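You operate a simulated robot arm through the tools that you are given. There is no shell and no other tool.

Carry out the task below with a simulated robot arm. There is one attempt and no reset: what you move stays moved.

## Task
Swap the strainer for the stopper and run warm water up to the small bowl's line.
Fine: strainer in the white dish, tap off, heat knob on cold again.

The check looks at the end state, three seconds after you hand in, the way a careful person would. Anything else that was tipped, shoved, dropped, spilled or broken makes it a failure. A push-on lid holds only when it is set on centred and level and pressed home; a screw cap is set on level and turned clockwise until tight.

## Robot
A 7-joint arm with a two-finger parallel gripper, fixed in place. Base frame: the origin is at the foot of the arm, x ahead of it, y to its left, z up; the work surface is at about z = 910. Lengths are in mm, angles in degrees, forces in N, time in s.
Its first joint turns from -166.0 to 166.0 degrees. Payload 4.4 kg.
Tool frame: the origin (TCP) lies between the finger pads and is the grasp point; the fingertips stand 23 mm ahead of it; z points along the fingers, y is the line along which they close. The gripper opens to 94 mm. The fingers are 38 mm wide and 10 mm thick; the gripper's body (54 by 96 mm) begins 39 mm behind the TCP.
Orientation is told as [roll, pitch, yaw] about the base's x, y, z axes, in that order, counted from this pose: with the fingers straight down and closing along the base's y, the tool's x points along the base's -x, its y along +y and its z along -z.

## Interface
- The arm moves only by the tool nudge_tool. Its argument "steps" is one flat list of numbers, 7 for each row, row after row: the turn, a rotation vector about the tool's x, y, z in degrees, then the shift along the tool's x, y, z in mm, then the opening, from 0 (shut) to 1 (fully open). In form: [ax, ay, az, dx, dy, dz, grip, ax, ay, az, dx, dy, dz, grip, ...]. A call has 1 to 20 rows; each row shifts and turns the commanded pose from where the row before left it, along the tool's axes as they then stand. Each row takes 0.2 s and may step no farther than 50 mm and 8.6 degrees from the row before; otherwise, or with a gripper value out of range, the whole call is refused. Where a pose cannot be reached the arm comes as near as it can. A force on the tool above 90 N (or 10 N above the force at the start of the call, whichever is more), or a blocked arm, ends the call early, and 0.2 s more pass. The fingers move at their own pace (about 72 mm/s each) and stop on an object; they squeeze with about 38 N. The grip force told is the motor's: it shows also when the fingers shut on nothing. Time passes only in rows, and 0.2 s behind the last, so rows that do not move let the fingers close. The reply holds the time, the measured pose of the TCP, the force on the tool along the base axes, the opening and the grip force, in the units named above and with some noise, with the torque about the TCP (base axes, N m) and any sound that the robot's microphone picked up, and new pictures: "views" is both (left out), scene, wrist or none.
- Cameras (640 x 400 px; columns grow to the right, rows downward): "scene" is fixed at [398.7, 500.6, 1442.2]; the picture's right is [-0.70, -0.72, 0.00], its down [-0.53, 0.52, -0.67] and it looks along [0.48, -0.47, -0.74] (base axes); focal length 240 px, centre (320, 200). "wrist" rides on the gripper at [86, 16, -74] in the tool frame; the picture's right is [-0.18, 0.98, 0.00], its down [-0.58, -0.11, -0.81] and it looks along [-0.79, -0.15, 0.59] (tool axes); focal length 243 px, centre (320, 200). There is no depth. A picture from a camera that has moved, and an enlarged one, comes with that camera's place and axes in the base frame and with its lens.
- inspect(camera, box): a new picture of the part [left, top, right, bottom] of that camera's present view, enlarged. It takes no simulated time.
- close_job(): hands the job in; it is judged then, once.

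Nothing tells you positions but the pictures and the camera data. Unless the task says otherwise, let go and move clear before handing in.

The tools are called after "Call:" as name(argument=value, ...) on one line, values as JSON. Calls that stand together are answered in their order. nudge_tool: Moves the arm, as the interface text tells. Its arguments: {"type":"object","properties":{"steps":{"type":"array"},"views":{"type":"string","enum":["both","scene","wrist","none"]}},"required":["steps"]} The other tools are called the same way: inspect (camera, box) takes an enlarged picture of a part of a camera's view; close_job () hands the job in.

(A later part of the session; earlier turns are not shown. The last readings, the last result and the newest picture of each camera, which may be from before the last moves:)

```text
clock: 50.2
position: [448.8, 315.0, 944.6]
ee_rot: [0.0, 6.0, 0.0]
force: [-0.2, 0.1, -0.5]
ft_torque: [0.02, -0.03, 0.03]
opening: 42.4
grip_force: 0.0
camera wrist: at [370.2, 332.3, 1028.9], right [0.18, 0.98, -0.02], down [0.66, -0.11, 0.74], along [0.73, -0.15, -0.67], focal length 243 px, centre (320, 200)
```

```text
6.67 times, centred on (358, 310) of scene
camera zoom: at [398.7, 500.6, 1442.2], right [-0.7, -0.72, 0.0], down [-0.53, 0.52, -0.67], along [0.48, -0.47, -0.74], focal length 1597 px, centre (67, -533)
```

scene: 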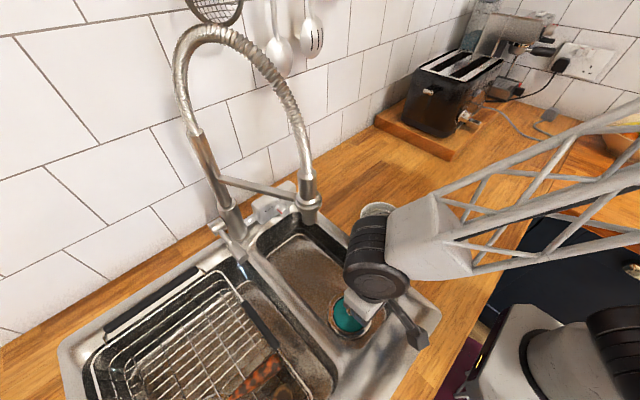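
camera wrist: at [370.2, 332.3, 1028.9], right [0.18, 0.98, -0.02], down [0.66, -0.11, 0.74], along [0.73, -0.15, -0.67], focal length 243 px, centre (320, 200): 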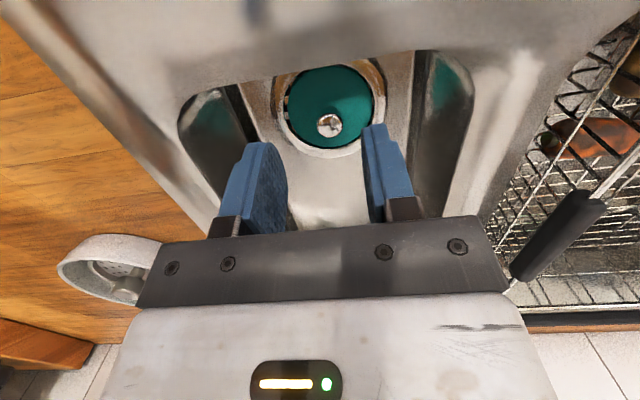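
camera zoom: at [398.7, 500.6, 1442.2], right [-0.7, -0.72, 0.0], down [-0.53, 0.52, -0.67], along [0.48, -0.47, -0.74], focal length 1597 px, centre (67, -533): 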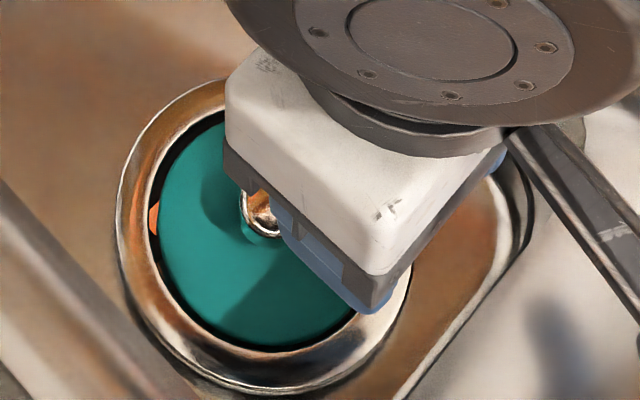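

It now looks seated within the hole. I'll get a clean overhead view to judge centring and level.

Call:
nudge_tool(steps=[0, 4.5, 0, -10, 0, -30, 0.45, 0, 4.5, 0, -10, 0, -20, 0.45, 0, 4.5, 0, -10, 0, 0, 0.45, 0, 4.5, 0, 0, 0, 0, 0.45])

Call:
inspect(camera="wrist", box=[262, 10, 398, 150])

Call:
inspect(camera="scene", box=[310, 280, 406, 340])

```text
clock: 51.2
position: [483.7, 315.5, 988.9]
ee_rot: [-0.1, 24.0, 0.0]
force: [0.1, -0.4, 0.2]
ft_torque: [0.01, 0.01, 0.02]
opening: 42.4
grip_force: 0.0
camera wrist: at [435.0, 332.3, 1093.1], right [0.17, 0.98, -0.07], down [0.86, -0.11, 0.5], along [0.48, -0.15, -0.86], focal length 243 px, centre (320, 200)
```

scene: 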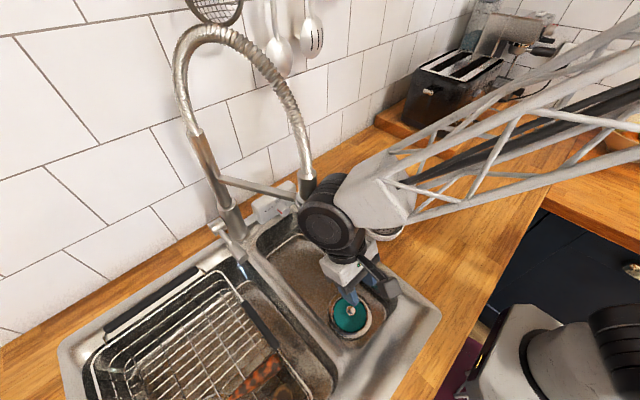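
wrist: 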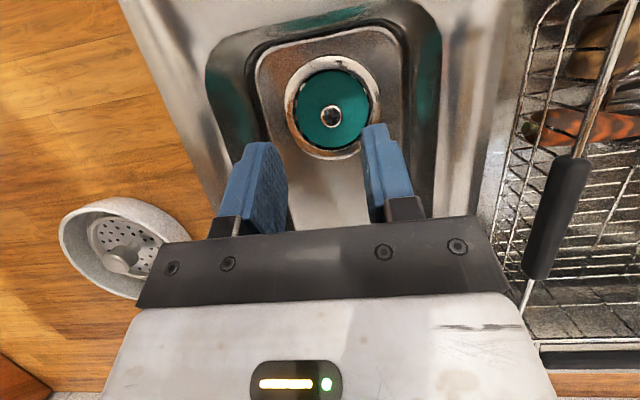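

```text
2.86 times, centred on (330, 80) of wrist
camera zoom: at [435.0, 332.3, 1093.1], right [0.17, 0.98, -0.07], down [0.86, -0.11, 0.5], along [0.48, -0.15, -0.86], focal length 693 px, centre (291, 543)
```

zoom: 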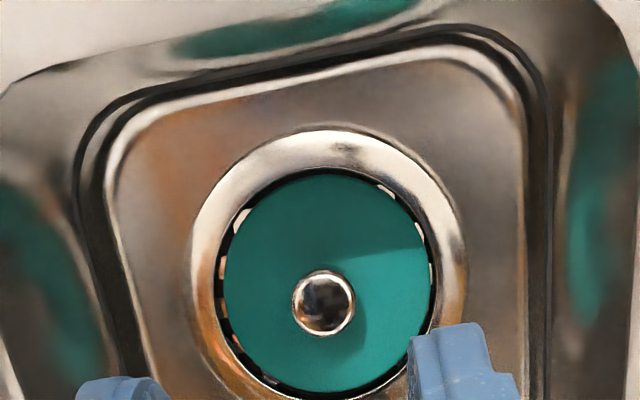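

```text
6.67 times, centred on (358, 310) of scene
camera zoom: at [398.7, 500.6, 1442.2], right [-0.7, -0.72, 0.0], down [-0.53, 0.52, -0.67], along [0.48, -0.47, -0.74], focal length 1597 px, centre (67, -533)
```

zoom: 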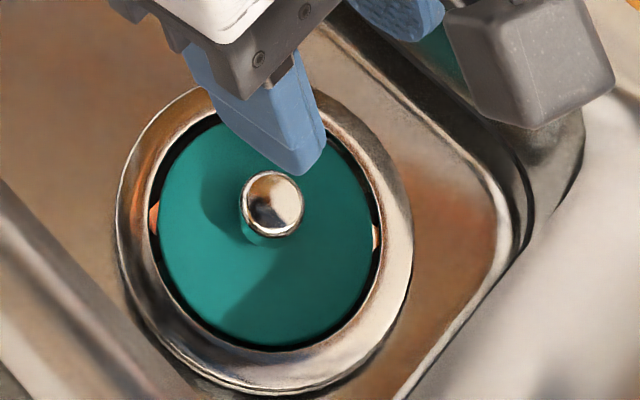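

The stopper is down in the well, level and concentric. I'll press it home gently with closed fingertips on its knob.

Call:
nudge_tool(steps=[0, -8.5, 0, 0, 0, 0, 0, 0, -8.5, 0, 0, 0, 0, 0, 0, 0, 0, -4.2, 0.3, 36, 0, 0, 0, 0, -4.2, 0.3, 36, 0, 0, 0, 0, -4.2, 0.3, 33, 0], views="wrist")

Call:
nudge_tool(steps=[0, 0, 0, -0.4, 0, 3, 0, 0, 0, 0, -0.4, 0, 3, 0], views="none")

```text
clock: 52.4
position: [486.2, 314.8, 881.1]
ee_rot: [0.0, 7.0, 0.0]
force: [0.2, -0.8, 0.7]
ft_torque: [-0.01, -0.01, -0.01]
opening: 0.0
grip_force: 37.7
camera wrist: at [408.3, 332.4, 966.7], right [0.18, 0.98, -0.02], down [0.67, -0.11, 0.73], along [0.72, -0.15, -0.68], focal length 243 px, centre (320, 200)
```

wrist: 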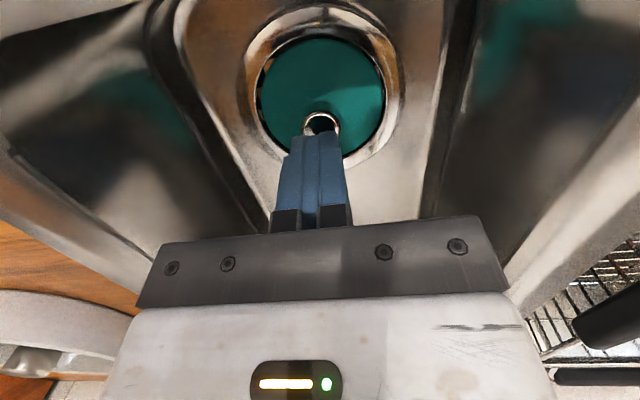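

```text
clock: 53.0
position: [485.0, 315.1, 876.0]
ee_rot: [0.1, 7.0, 0.0]
force: [-0.5, -0.2, -0.6]
ft_torque: [0.03, 0.0, 0.02]
opening: 0.2
grip_force: 37.7
```

Call:
nudge_tool(steps=[0, 0, 0, 1.6, 0.8, 3, 0], views="none")

Call:
nudge_tool(steps=[0, 0, 0, -0.3, 0, 2.5, 0], views="none")

Call:
nudge_tool(steps=[0, 0, 0, -0.2, 0, 2, 0], views="none")

```text
clock: 53.4
position: [481.5, 315.8, 874.4]
ee_rot: [0.1, 6.9, 0.0]
force: [0.6, 0.5, -0.1]
ft_torque: [0.02, 0.02, -0.01]
opening: 0.0
grip_force: 37.9
```

```text
clock: 53.8
position: [482.3, 318.5, 872.4]
ee_rot: [-0.1, 7.0, 0.0]
force: [0.1, 0.8, -0.7]
ft_torque: [0.02, -0.02, -0.02]
opening: 0.0
grip_force: 38.3
```

```text
clock: 54.2
position: [482.3, 317.4, 870.2]
ee_rot: [0.0, 7.1, 0.1]
force: [0.1, -0.4, -0.3]
ft_torque: [-0.02, 0.01, -0.02]
opening: 0.0
grip_force: 37.8
```

Call:
nudge_tool(steps=[0, 0, 0, -0.2, 0, 2, 0], views="none")

Call:
nudge_tool(steps=[0, 0, 0, -0.2, 0, 2, 0], views="none")

Call:
nudge_tool(steps=[0, 0, 0, -0.2, 0, 1.5, 0], views="wrist")

```text
clock: 54.6
position: [481.7, 317.6, 868.8]
ee_rot: [0.0, 7.0, 0.0]
force: [0.1, -0.4, 0.6]
ft_torque: [0.02, -0.01, 0.01]
opening: 0.1
grip_force: 38.2
```

```text
clock: 55.0
position: [481.6, 318.3, 866.0]
ee_rot: [0.1, 7.1, 0.0]
force: [-0.5, 1.1, -0.2]
ft_torque: [0.0, 0.01, 0.02]
opening: 0.0
grip_force: 37.5
```

```text
clock: 55.4
position: [482.1, 317.6, 864.0]
ee_rot: [-0.1, 7.0, -0.1]
force: [-0.1, -0.6, 1.1]
ft_torque: [-0.01, -0.01, 0.01]
opening: 0.0
grip_force: 38.2
camera wrist: at [404.4, 333.9, 950.0], right [0.18, 0.98, -0.02], down [0.67, -0.11, 0.73], along [0.71, -0.15, -0.68], focal length 243 px, centre (320, 200)
```

wrist: 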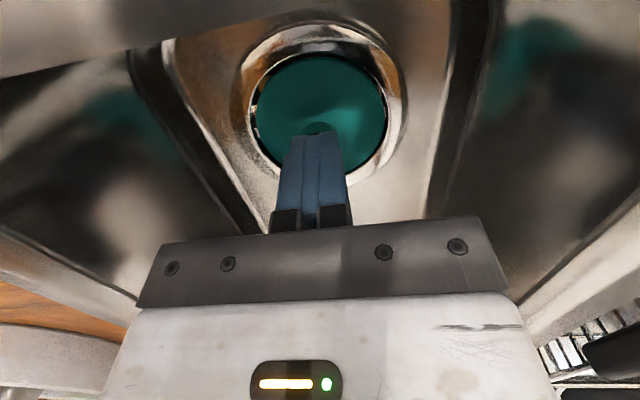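

Call:
inspect(camera="wrist", box=[260, 90, 380, 165])

Call:
inspect(camera="scene", box=[310, 280, 406, 340])

```text
5.33 times, centred on (320, 128) of wrist
camera zoom: at [404.4, 333.9, 950.0], right [0.18, 0.98, -0.02], down [0.67, -0.11, 0.73], along [0.71, -0.15, -0.68], focal length 1294 px, centre (320, 587)
```

zoom: 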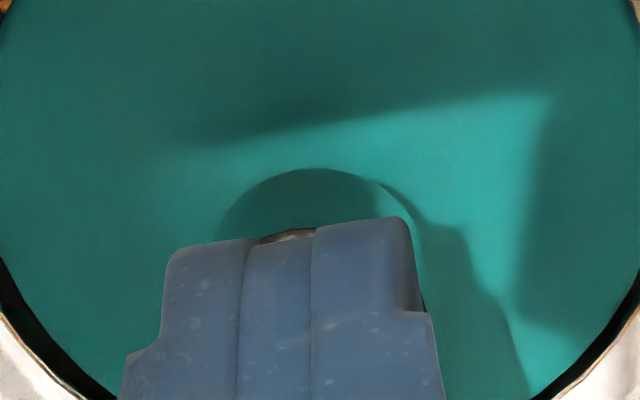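

```text
6.67 times, centred on (358, 310) of scene
camera zoom: at [398.7, 500.6, 1442.2], right [-0.7, -0.72, 0.0], down [-0.53, 0.52, -0.67], along [0.48, -0.47, -0.74], focal length 1597 px, centre (67, -533)
```

zoom: 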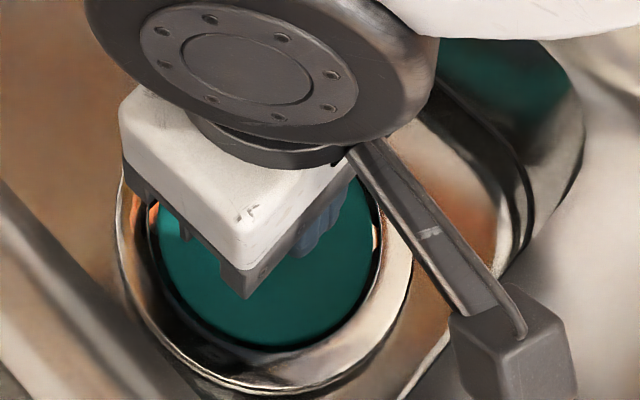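

Fingertips are directly above the knob's top. A few more millimetres down.

Call:
nudge_tool(steps=[0, 0, 0, -0.2, 0, 1.5, 0], views="none")

Call:
nudge_tool(steps=[0, 0, 0, -0.2, 0, 1.5, 0], views="none")

Call:
nudge_tool(steps=[0, 0, 0, -0.2, 0, 1.5, 0], views="none")

```text
clock: 55.8
position: [481.8, 318.5, 863.0]
ee_rot: [-0.1, 6.9, 0.1]
force: [-1.9, -2.2, 11.4]
ft_torque: [-0.06, -0.07, -0.04]
opening: 0.2
grip_force: 37.9
```

```text
clock: 56.2
position: [483.6, 318.1, 863.8]
ee_rot: [0.1, 6.9, 0.0]
force: [-11.1, -3.1, 42.7]
ft_torque: [-0.06, -0.25, -0.08]
opening: 0.0
grip_force: 38.0
```

```text
clock: 56.6
position: [483.3, 318.6, 861.8]
ee_rot: [0.2, 6.6, 0.0]
force: [-19.9, -6.8, 87.3]
ft_torque: [-0.17, -0.44, -0.32]
opening: 0.4
grip_force: 38.1
```

Pressed home firmly (solid at 87 N). Rising and checking.

Call:
nudge_tool(steps=[0, 0, 0, 0.6, 0, -5, 0, 0, 0, 0, 1.2, 0, -10, 0, 0, 0, 0, 5, 0, -40, 0, 0, 0, 0, 5, 0, -40, 0, 0, 0, 0, 5, 0, -40, 0, 0, 8.5, 0, 0, 0, 0, 0.1, 0, 8.5, 0, 0, 0, 0, 0.1])

Call:
inspect(camera="wrist", box=[262, 10, 398, 150])

Call:
inspect(camera="scene", box=[310, 280, 406, 340])

```text
clock: 58.2
position: [481.5, 317.0, 994.8]
ee_rot: [0.1, 24.0, 0.0]
force: [0.0, 0.3, -0.2]
ft_torque: [0.02, 0.01, 0.02]
opening: 9.4
grip_force: 0.0
camera wrist: at [432.3, 333.6, 1100.6], right [0.17, 0.98, -0.07], down [0.86, -0.11, 0.5], along [0.48, -0.15, -0.86], focal length 243 px, centre (320, 200)
```

scene: 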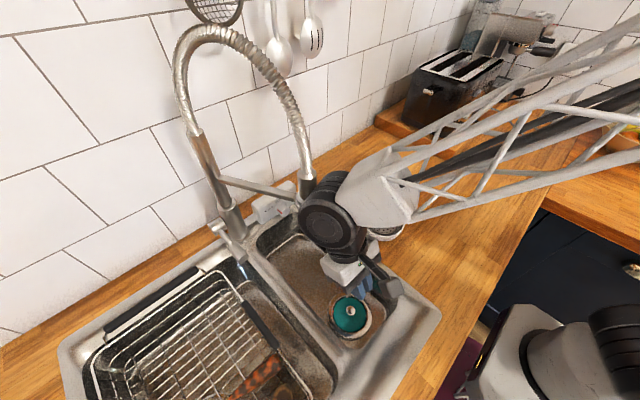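
wrist: 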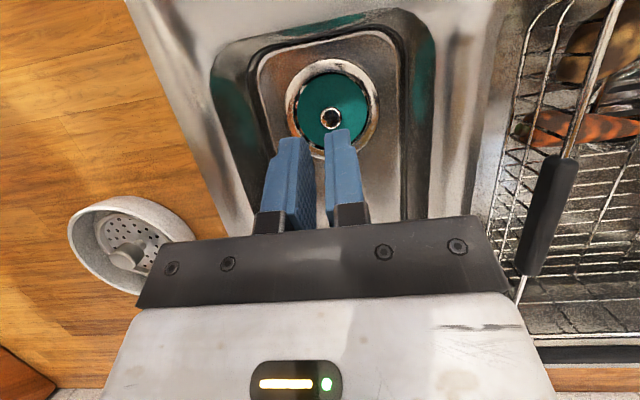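

```text
2.86 times, centred on (330, 80) of wrist
camera zoom: at [432.3, 333.6, 1100.6], right [0.17, 0.98, -0.07], down [0.86, -0.11, 0.5], along [0.48, -0.15, -0.86], focal length 693 px, centre (291, 543)
```

zoom: 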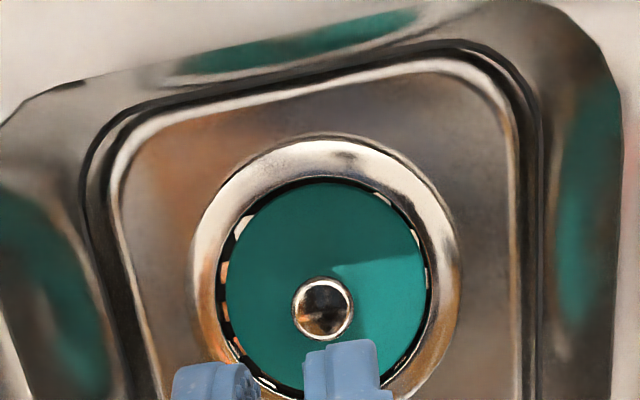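

```text
6.67 times, centred on (358, 310) of scene
camera zoom: at [398.7, 500.6, 1442.2], right [-0.7, -0.72, 0.0], down [-0.53, 0.52, -0.67], along [0.48, -0.47, -0.74], focal length 1597 px, centre (67, -533)
```

zoom: 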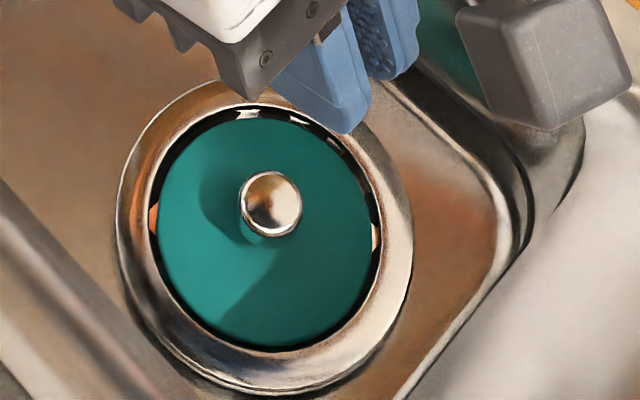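

Stopper is seated well. Next, the heat knob: I'll come in from the −y side with the tool rolled, so that the arm stays clear of the spout and hose. First a close look.

Call:
nudge_tool(steps=[0, -8, 0, 0, 0, 0, 0.5, 0, -8, 0, 0, 0, 0, 0.5, 0, -8, 0, 0, 0, 0, 0.5, 0, 0, 0, 0, -34, -15, 0.5, 0, 0, 0, 0, -34, -15, 0.5, 0, 0, 0, 0, -34, -15, 0.5, -8, 0, 0, -40, 0, 0, 0.5, -8, 0, 0, -40, 0, 0, 0.5, -8, 0, 0, -40, 0, 0, 0.5, 0, 0, 0, -40, 0, 0, 0.5])

Call:
inspect(camera="wrist", box=[290, 110, 450, 210])

```text
clock: 60.4
position: [642.0, 215.2, 1044.3]
ee_rot: [24.1, -0.1, 0.0]
force: [0.1, -0.5, -0.3]
ft_torque: [0.03, 0.0, 0.01]
opening: 47.1
grip_force: 0.1
camera wrist: at [553.9, 199.4, 1119.5], right [0.18, 0.9, 0.4], down [0.58, -0.43, 0.69], along [0.79, 0.11, -0.6], focal length 243 px, centre (320, 200)
```

scene: 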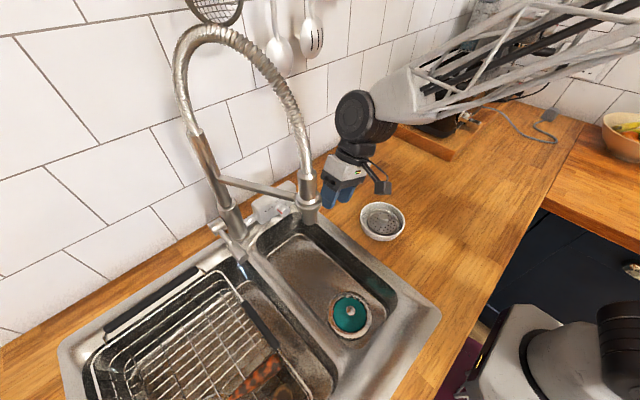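
wrist: 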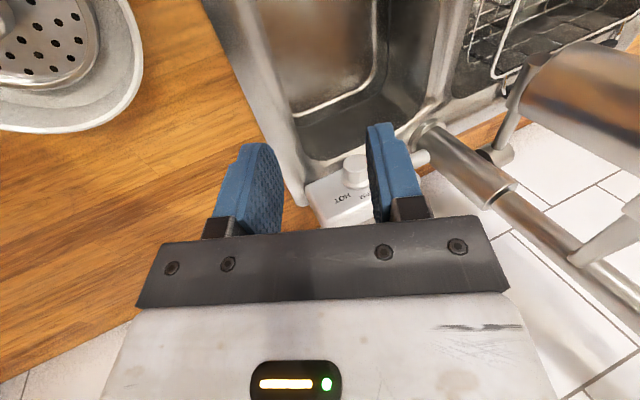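

```text
4.00 times, centred on (370, 160) of wrist
camera zoom: at [553.9, 199.4, 1119.5], right [0.18, 0.9, 0.4], down [0.58, -0.43, 0.69], along [0.79, 0.11, -0.6], focal length 970 px, centre (120, 360)
```

zoom: 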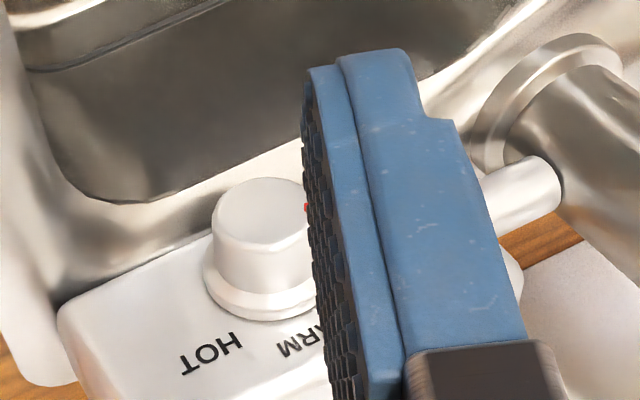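

Call:
nudge_tool(steps=[0, 0, 0, -15, 11, 12.5, 0.5, 0, 0, 0, -15, 11, 12.5, 0.5])

Call:
inspect(camera="wrist", box=[270, 120, 398, 200])

Call:
inspect(camera="scene", box=[240, 170, 368, 250])

```text
clock: 61.0
position: [671.9, 248.6, 1028.6]
ee_rot: [24.0, 0.0, 0.0]
force: [-0.3, 0.0, 0.1]
ft_torque: [0.02, -0.01, -0.01]
opening: 47.0
grip_force: 0.1
camera wrist: at [583.7, 231.4, 1104.7], right [0.18, 0.9, 0.4], down [0.58, -0.43, 0.69], along [0.79, 0.1, -0.6], focal length 243 px, centre (320, 200)
```

scene: 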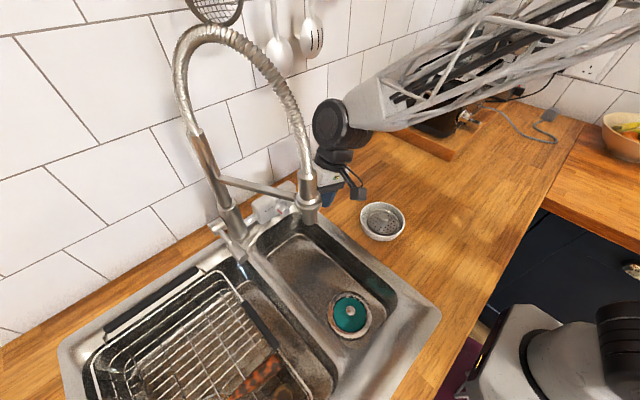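
wrist: 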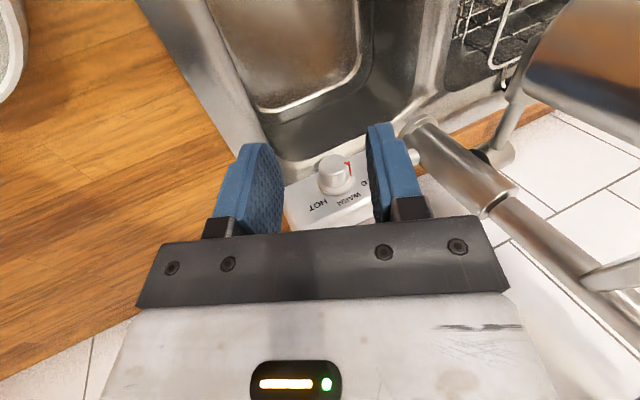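

```text
5.00 times, centred on (334, 160) of wrist
camera zoom: at [583.7, 231.4, 1104.7], right [0.18, 0.9, 0.4], down [0.58, -0.43, 0.69], along [0.79, 0.1, -0.6], focal length 1213 px, centre (250, 400)
```

zoom: 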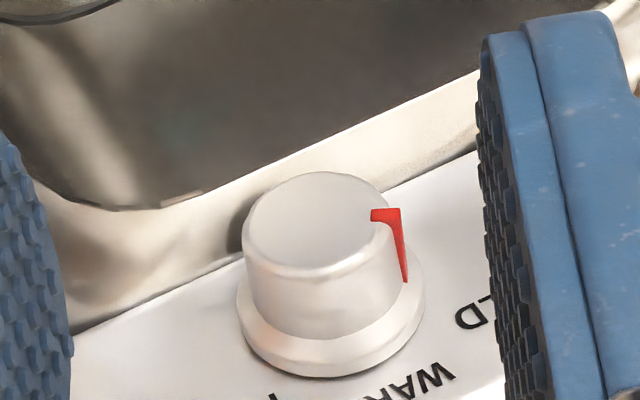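

```text
5.00 times, centred on (304, 210) of scene
camera zoom: at [398.7, 500.6, 1442.2], right [-0.7, -0.72, 0.0], down [-0.53, 0.52, -0.67], along [0.48, -0.47, -0.74], focal length 1198 px, centre (400, 150)
```

zoom: 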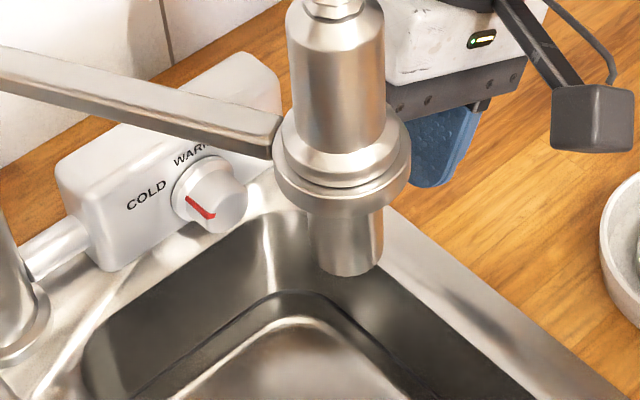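

Triangulated knob: cap front centre (751, 282, 943), about 28 mm across and sticking out roughly 30 mm. I'll drop to its height in front of it, then slide on axially.

Call:
nudge_tool(steps=[-1, 0, 0, 0, -1.5, 26, 0.4, 0, 0, 0, 0, -1.5, 26, 0.4, 0, 0, 0, 0, -2, 26.8, 0.4])

Call:
inspect(camera="wrist", box=[240, 130, 400, 230])

Call:
inspect(camera="scene", box=[240, 170, 400, 270])

```text
clock: 61.8
position: [670.8, 274.9, 953.5]
ee_rot: [25.0, -0.1, 0.0]
force: [1.0, 0.0, 0.5]
ft_torque: [0.0, 0.0, -0.03]
opening: 37.6
grip_force: 0.0
camera wrist: at [584.4, 258.2, 1028.9], right [0.18, 0.89, 0.42], down [0.58, -0.44, 0.69], along [0.79, 0.12, -0.6], focal length 243 px, centre (320, 200)
```

scene: 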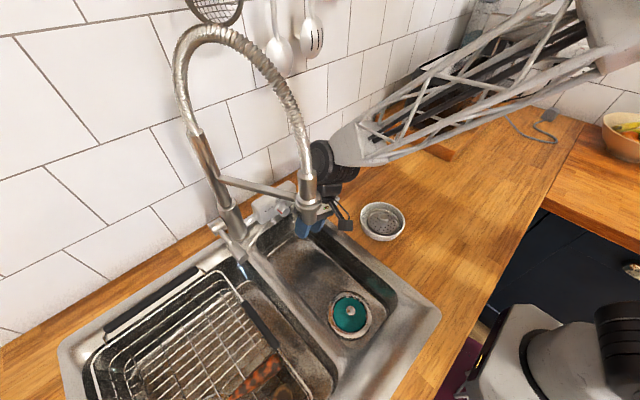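
wrist: 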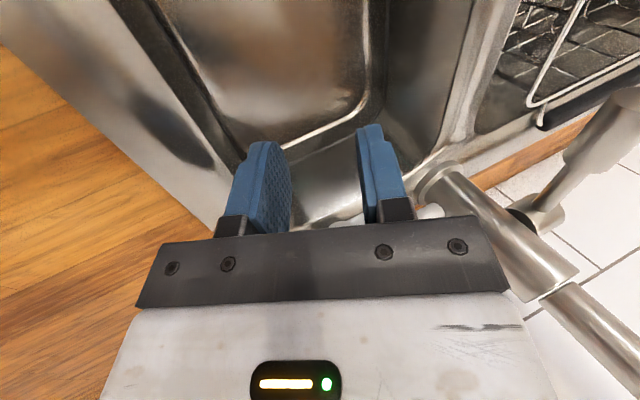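

```text
4.00 times, centred on (320, 180) of wrist
camera zoom: at [584.4, 258.2, 1028.9], right [0.18, 0.89, 0.42], down [0.58, -0.44, 0.69], along [0.79, 0.12, -0.6], focal length 970 px, centre (320, 280)
```

zoom: 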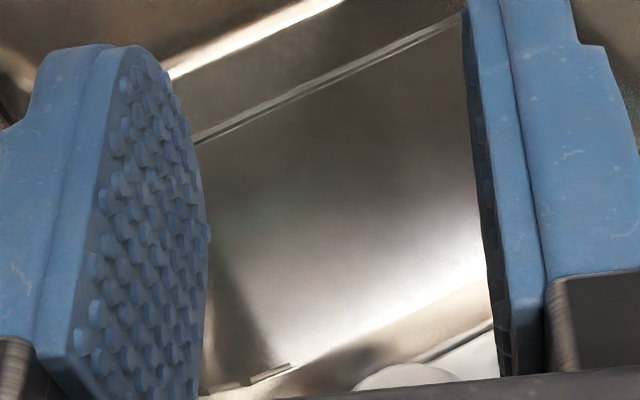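

```text
4.00 times, centred on (320, 220) of scene
camera zoom: at [398.7, 500.6, 1442.2], right [-0.7, -0.72, 0.0], down [-0.53, 0.52, -0.67], along [0.48, -0.47, -0.74], focal length 958 px, centre (320, 120)
```

zoom: 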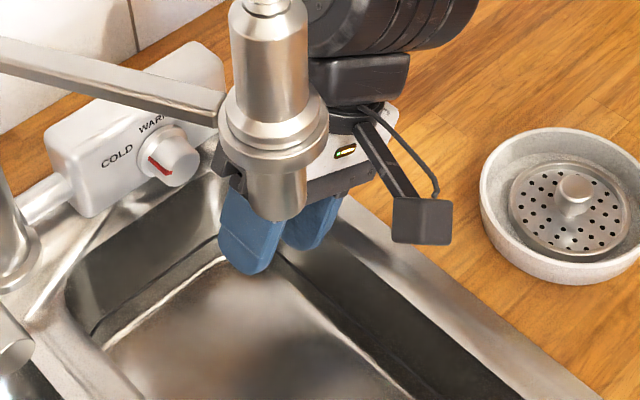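

Call:
nudge_tool(steps=[0, 0, 0, -20, 0.5, 0, 0.4, 0, 0, 0, -20, 0.5, 0, 0.4])

Call:
inspect(camera="wrist", box=[240, 130, 400, 230])

Call:
inspect(camera="scene", box=[240, 170, 368, 250])

```text
clock: 62.4
position: [711.6, 274.2, 955.1]
ee_rot: [25.1, -0.1, -0.2]
force: [0.3, 0.0, -0.4]
ft_torque: [0.01, -0.02, -0.01]
opening: 37.8
grip_force: 0.0
camera wrist: at [625.0, 258.0, 1030.2], right [0.18, 0.89, 0.42], down [0.58, -0.44, 0.69], along [0.79, 0.12, -0.6], focal length 243 px, centre (320, 200)
```

scene: 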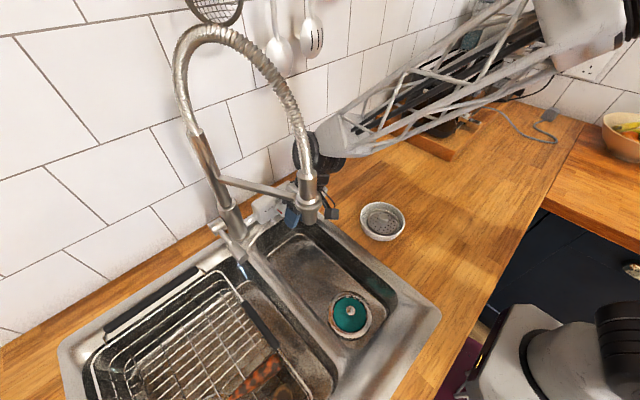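
wrist: 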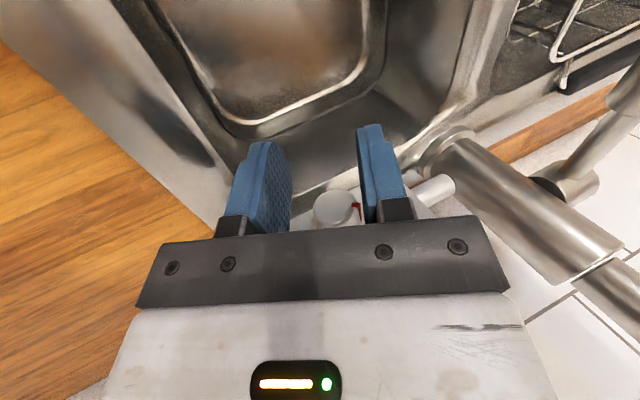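

```text
4.00 times, centred on (320, 180) of wrist
camera zoom: at [625.0, 258.0, 1030.2], right [0.18, 0.89, 0.42], down [0.58, -0.44, 0.69], along [0.79, 0.12, -0.6], focal length 970 px, centre (320, 280)
```

zoom: 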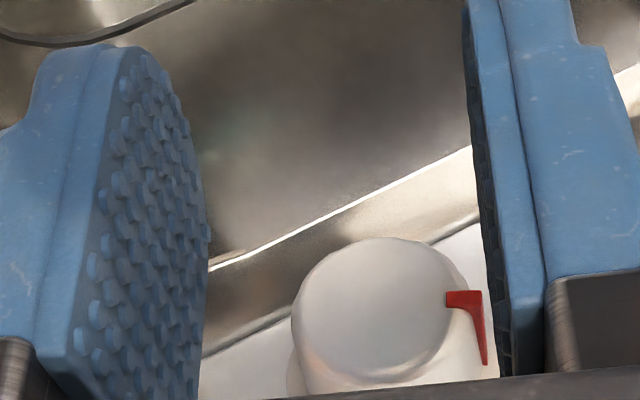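

```text
5.00 times, centred on (304, 210) of scene
camera zoom: at [398.7, 500.6, 1442.2], right [-0.7, -0.72, 0.0], down [-0.53, 0.52, -0.67], along [0.48, -0.47, -0.74], focal length 1198 px, centre (400, 150)
```

zoom: 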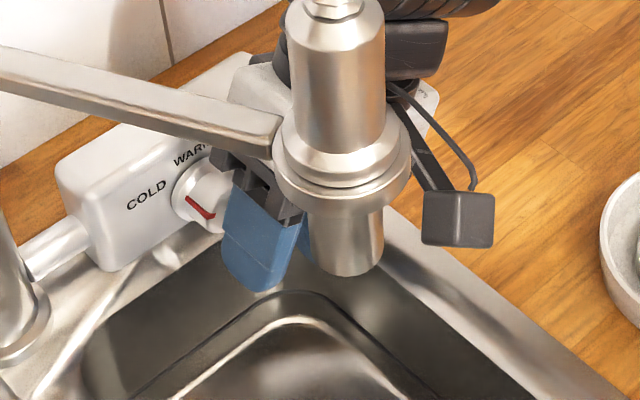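

Knob is lined up between the pads (about 0 offset, 12 mm beyond TCP). Advancing axially.

Call:
nudge_tool(steps=[0, 0, 0, -13, 0, 0, 0.4, 0, 0, 0, -13, 0, 0, 0.4, 0, 0, 0, -11, 0, 0, 0.4])

Call:
inspect(camera="wrist", box=[240, 130, 400, 230])

Call:
inspect(camera="scene", box=[240, 170, 368, 250])

```text
clock: 63.2
position: [748.6, 275.2, 953.8]
ee_rot: [25.0, 0.0, 0.1]
force: [-0.6, 0.3, -0.5]
ft_torque: [0.03, -0.01, 0.0]
opening: 37.2
grip_force: 0.1
camera wrist: at [661.6, 258.2, 1029.6], right [0.18, 0.89, 0.42], down [0.58, -0.44, 0.69], along [0.79, 0.12, -0.6], focal length 243 px, centre (320, 200)
```

scene: 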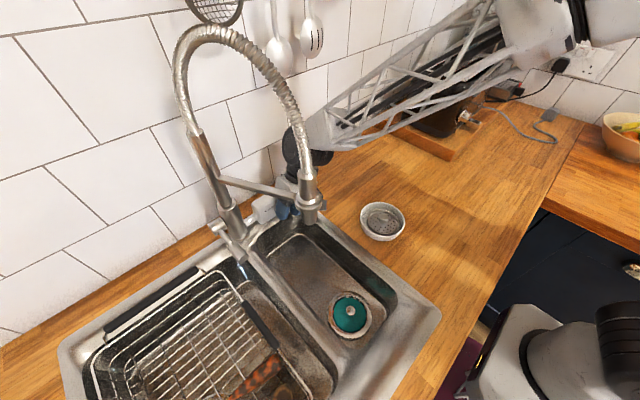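
wrist: 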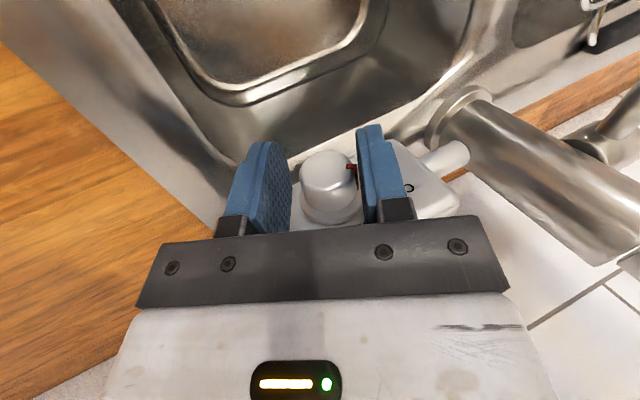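

```text
4.00 times, centred on (320, 180) of wrist
camera zoom: at [661.6, 258.2, 1029.6], right [0.18, 0.89, 0.42], down [0.58, -0.44, 0.69], along [0.79, 0.12, -0.6], focal length 970 px, centre (320, 280)
```

zoom: 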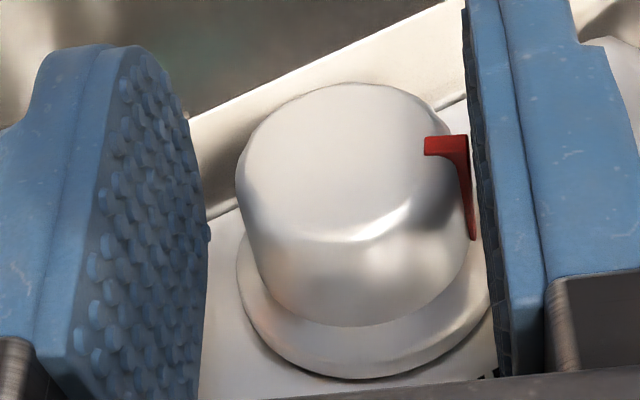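

```text
5.00 times, centred on (304, 210) of scene
camera zoom: at [398.7, 500.6, 1442.2], right [-0.7, -0.72, 0.0], down [-0.53, 0.52, -0.67], along [0.48, -0.47, -0.74], focal length 1198 px, centre (400, 150)
```

zoom: 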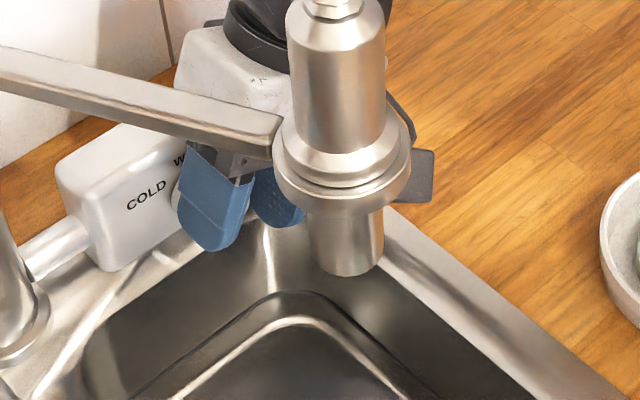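

Fingers now straddle the knob. Small centring shift, then close.

Call:
nudge_tool(steps=[0, 0, 0, 0, 1.6, -2.5, 0.4, 0, 0, 0, 0, 0, 0, 0.3, 0, 0, 0, 0, 0, 0, 0, 0, 0, 0, 0, 0, 0, 0], views="wrist")

Call:
inspect(camera="wrist", box=[240, 130, 400, 230])

```text
clock: 64.2
position: [747.2, 275.9, 956.9]
ee_rot: [25.0, -0.1, 0.0]
force: [5.8, 13.6, 0.9]
ft_torque: [0.14, 0.25, -0.04]
opening: 31.5
grip_force: 44.6
camera wrist: at [661.6, 258.9, 1032.1], right [0.18, 0.89, 0.42], down [0.58, -0.44, 0.69], along [0.79, 0.12, -0.6], focal length 243 px, centre (320, 200)
```

wrist: 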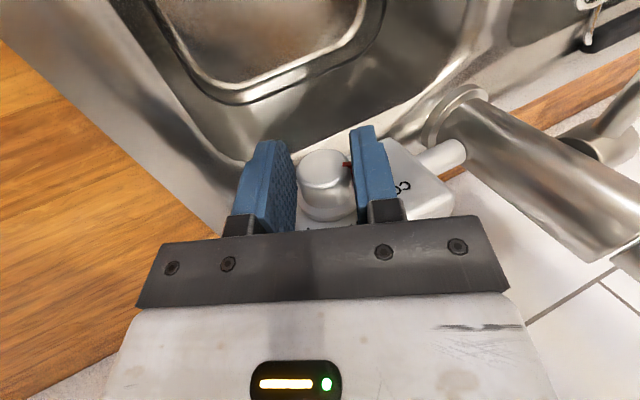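

```text
4.00 times, centred on (320, 180) of wrist
camera zoom: at [661.6, 258.9, 1032.1], right [0.18, 0.89, 0.42], down [0.58, -0.44, 0.69], along [0.79, 0.12, -0.6], focal length 970 px, centre (320, 280)
```

zoom: 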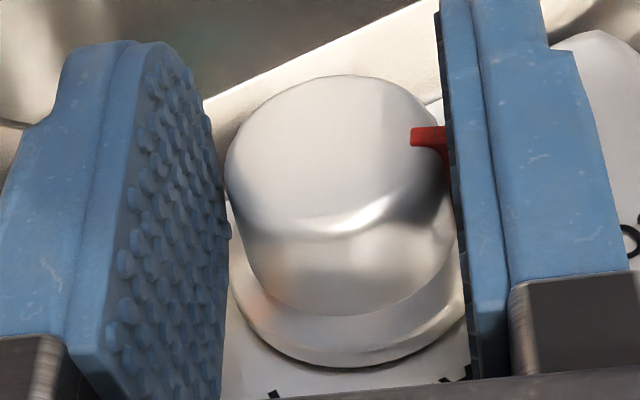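

Gripped. Turning the knob 30° clockwise (roll about +x), with the TCP following the knob axis.

Call:
nudge_tool(steps=[0, 0, 0, 0, 1, 0, 0, -6, 0, 0, 0, -1.26, 0, 0, -6, 0, 0, 0, -1.26, 0, 0, -6, 0, 0, 0, -1.26, 0, 0], views="wrist")

Call:
inspect(camera="wrist", box=[240, 130, 400, 230])

```text
clock: 65.2
position: [749.2, 273.7, 959.2]
ee_rot: [43.1, -0.3, 0.0]
force: [-21.1, -27.2, 42.8]
ft_torque: [-7.12, -1.15, 0.51]
opening: 42.4
grip_force: 45.3
camera wrist: at [661.2, 234.3, 1025.1], right [0.18, 0.72, 0.67], down [0.58, -0.63, 0.52], along [0.8, 0.3, -0.53], focal length 243 px, centre (320, 200)
```

wrist: 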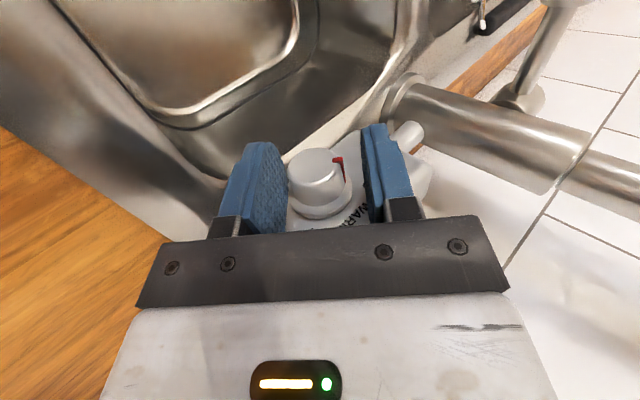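

```text
4.00 times, centred on (320, 180) of wrist
camera zoom: at [661.2, 234.3, 1025.1], right [0.18, 0.72, 0.67], down [0.58, -0.63, 0.52], along [0.8, 0.3, -0.53], focal length 970 px, centre (320, 280)
```

zoom: 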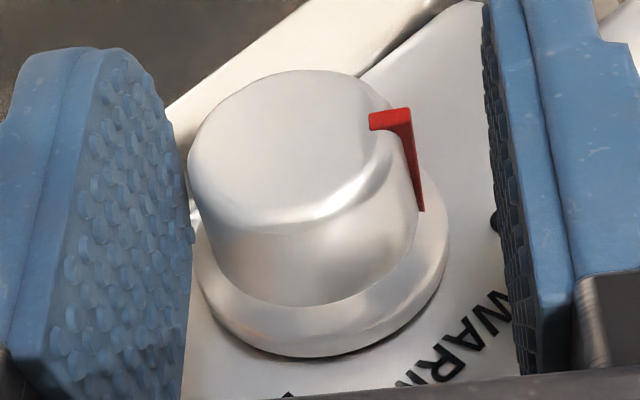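

Resistance: large torque and the fingers were pried open — the lower finger is wedging against the deck under the knob, and the knob has not turned. Reversing that motion.

Call:
nudge_tool(steps=[6, 0, 0, 0, 1.26, 0, 0.4, 6, 0, 0, 0, 1.26, 0, 0.4, 6, 0, 0, 0, 1.26, 0, 0.4, 0, 0, 0, 0, -1, 0, 0.4])

Call:
inspect(camera="wrist", box=[240, 130, 400, 230])

Call:
inspect(camera="scene", box=[240, 170, 368, 250])

```text
clock: 66.2
position: [748.8, 275.7, 957.5]
ee_rot: [25.1, 0.0, 0.0]
force: [0.2, -0.3, -0.3]
ft_torque: [0.01, 0.02, 0.05]
opening: 37.5
grip_force: 0.0
camera wrist: at [661.6, 258.8, 1032.2], right [0.18, 0.89, 0.41], down [0.58, -0.44, 0.69], along [0.79, 0.11, -0.6], focal length 243 px, centre (320, 200)
```

scene: 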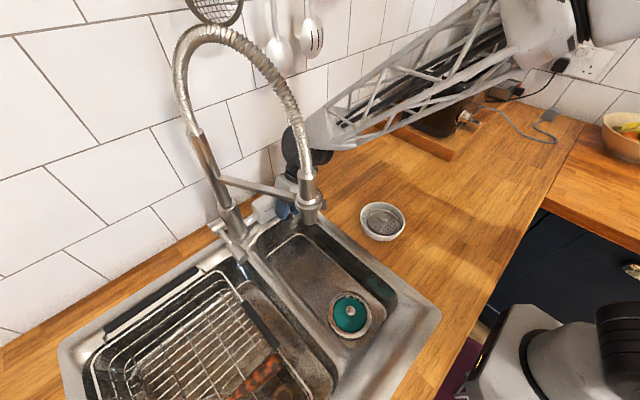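
wrist: 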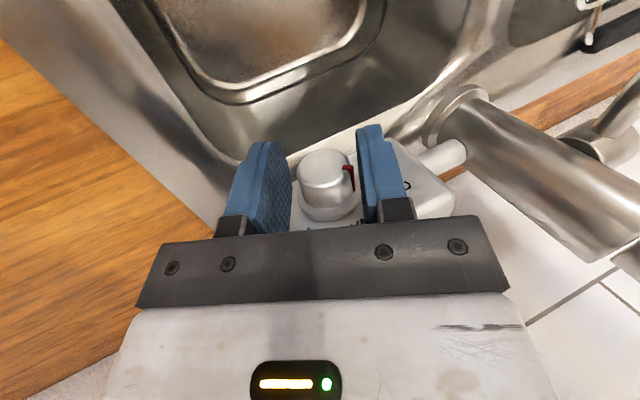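

```text
4.00 times, centred on (320, 180) of wrist
camera zoom: at [661.6, 258.8, 1032.2], right [0.18, 0.89, 0.41], down [0.58, -0.44, 0.69], along [0.79, 0.11, -0.6], focal length 970 px, centre (320, 280)
```

zoom: 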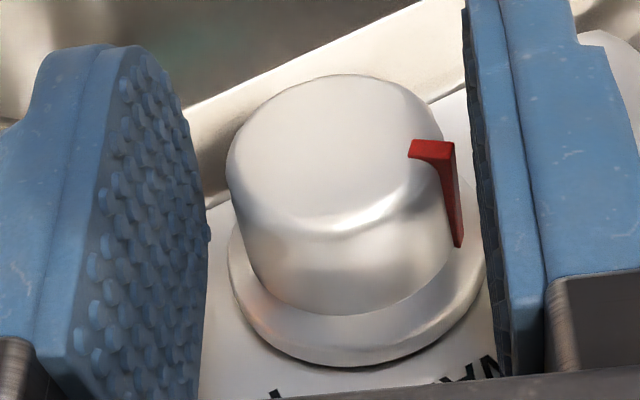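

```text
5.00 times, centred on (304, 210) of scene
camera zoom: at [398.7, 500.6, 1442.2], right [-0.7, -0.72, 0.0], down [-0.53, 0.52, -0.67], along [0.48, -0.47, -0.74], focal length 1198 px, centre (400, 150)
```

zoom: 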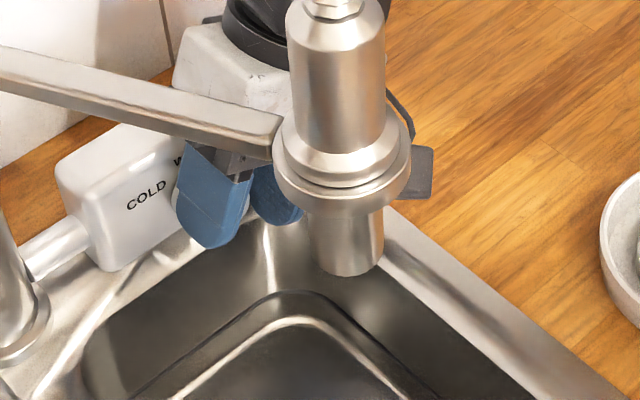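

Everything's free again and the knob is where it was. The deck limits the roll on the low side, so I'll work in the range from vertical to about 25°, ratcheting. Rotating back to vertical around the knob, fingers open.

Call:
nudge_tool(steps=[5, 0, 0, 0, 1.38, 0, 0.42, 5, 0, 0, 0, 1.38, 0, 0.42, 5, 0, 0, 0, 1.38, 0, 0.42, 5, 0, 0, 0, 1.38, 0, 0.42, 5, 0, 0, 0, 1.38, 0, 0.42])

Call:
inspect(camera="wrist", box=[240, 130, 400, 230])

Call:
inspect(camera="scene", box=[240, 140, 368, 220])

```text
clock: 67.4
position: [748.0, 282.2, 960.1]
ee_rot: [-0.1, -0.1, 0.0]
force: [1.0, -0.4, -0.6]
ft_torque: [-0.01, 0.01, 0.01]
opening: 39.7
grip_force: 0.0
camera wrist: at [661.6, 298.8, 1035.2], right [0.18, 0.98, 0.0], down [0.58, -0.11, 0.81], along [0.79, -0.15, -0.59], focal length 243 px, centre (320, 200)
```

scene: 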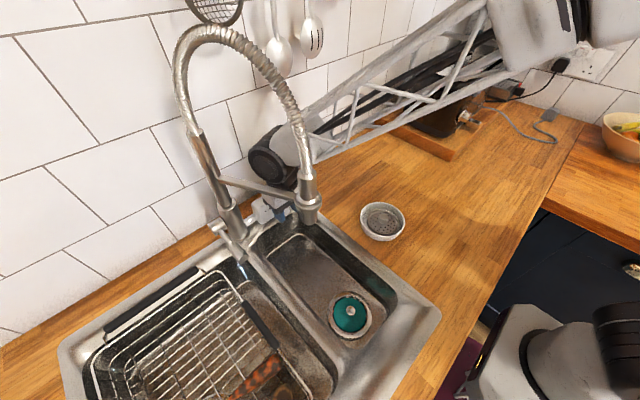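
wrist: 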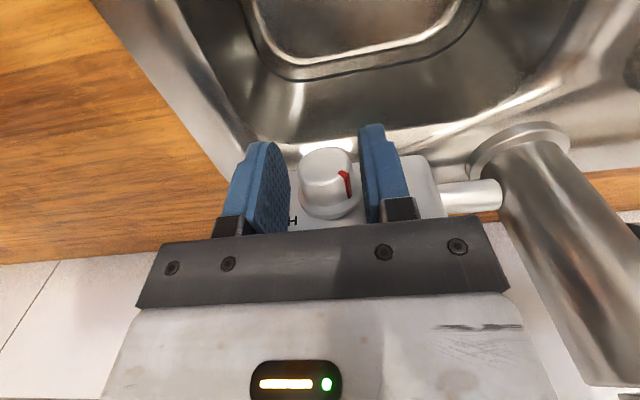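

```text
4.00 times, centred on (320, 180) of wrist
camera zoom: at [661.6, 298.8, 1035.2], right [0.18, 0.98, 0.0], down [0.58, -0.11, 0.81], along [0.79, -0.15, -0.59], focal length 970 px, centre (320, 280)
```

zoom: 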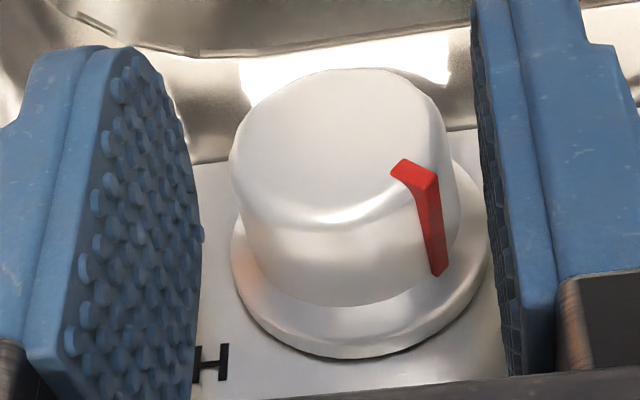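

```text
5.00 times, centred on (304, 180) of scene
camera zoom: at [398.7, 500.6, 1442.2], right [-0.7, -0.72, 0.0], down [-0.53, 0.52, -0.67], along [0.48, -0.47, -0.74], focal length 1198 px, centre (400, 300)
```

zoom: 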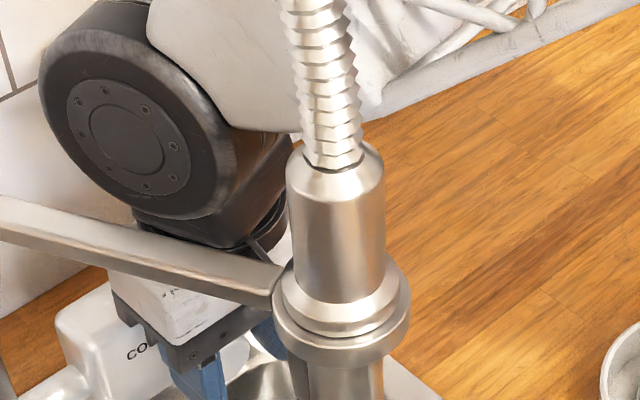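

Clear all around and the knob is centred between the pads. Closing.

Call:
nudge_tool(steps=[0, 0, 0, 0, 0, 0, 0.3, 0, 0, 0, 0, 0, 0, 0, 0, 0, 0, 0, 0, 0, 0], views="wrist")

Call:
inspect(camera="wrist", box=[240, 130, 400, 230])

```text
clock: 68.2
position: [748.0, 283.3, 960.9]
ee_rot: [0.0, 0.0, 0.0]
force: [2.6, 7.1, 2.0]
ft_torque: [0.06, -0.31, 0.14]
opening: 31.3
grip_force: 44.5
camera wrist: at [661.6, 299.2, 1035.2], right [0.18, 0.98, 0.0], down [0.58, -0.11, 0.81], along [0.79, -0.15, -0.59], focal length 243 px, centre (320, 200)
```

wrist: 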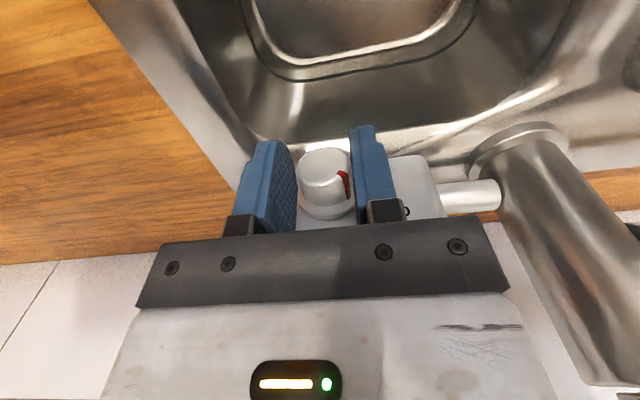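

```text
4.00 times, centred on (320, 180) of wrist
camera zoom: at [661.6, 299.2, 1035.2], right [0.18, 0.98, 0.0], down [0.58, -0.11, 0.81], along [0.79, -0.15, -0.59], focal length 970 px, centre (320, 280)
```

zoom: 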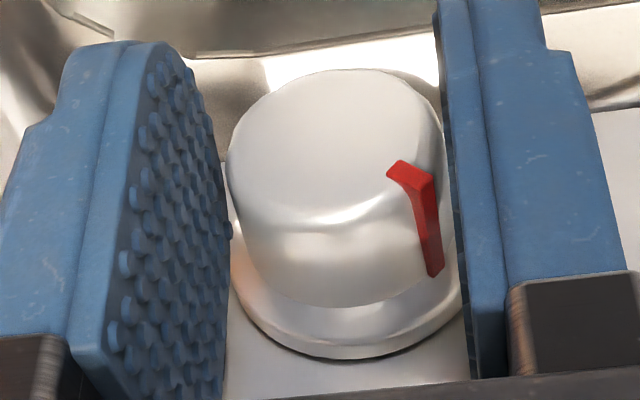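

Gripped. Turning 10° and checking.

Call:
nudge_tool(steps=[-5, 0, 0, 0, -1.4, 0, 0, -5, 0, 0, 0, -1.4, 0, 0], views="wrist")

Call:
inspect(camera="wrist", box=[240, 130, 400, 230])

```text
clock: 68.8
position: [749.3, 279.5, 958.5]
ee_rot: [10.1, -0.1, 0.0]
force: [5.2, 9.6, 3.5]
ft_torque: [0.19, -0.09, 0.19]
opening: 31.2
grip_force: 45.9
camera wrist: at [661.6, 282.7, 1036.6], right [0.18, 0.97, 0.17], down [0.58, -0.25, 0.78], along [0.79, -0.04, -0.61], focal length 243 px, centre (320, 200)
```

wrist: 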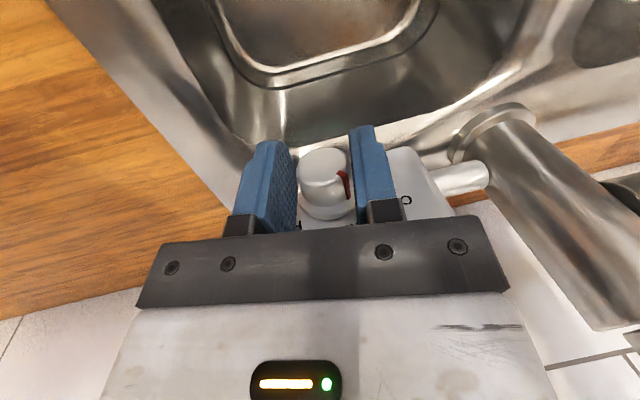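

```text
4.00 times, centred on (320, 180) of wrist
camera zoom: at [661.6, 282.7, 1036.6], right [0.18, 0.97, 0.17], down [0.58, -0.25, 0.78], along [0.79, -0.04, -0.61], focal length 970 px, centre (320, 280)
```

zoom: 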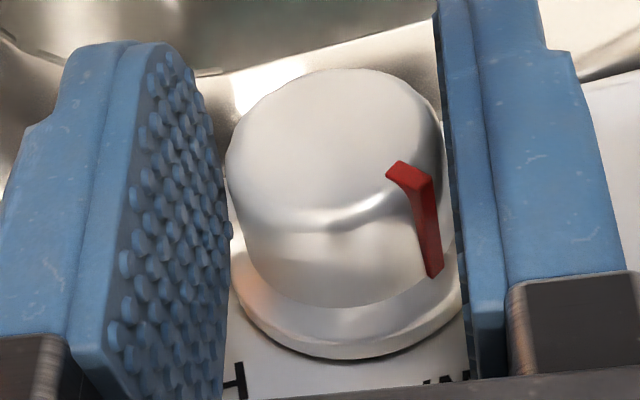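

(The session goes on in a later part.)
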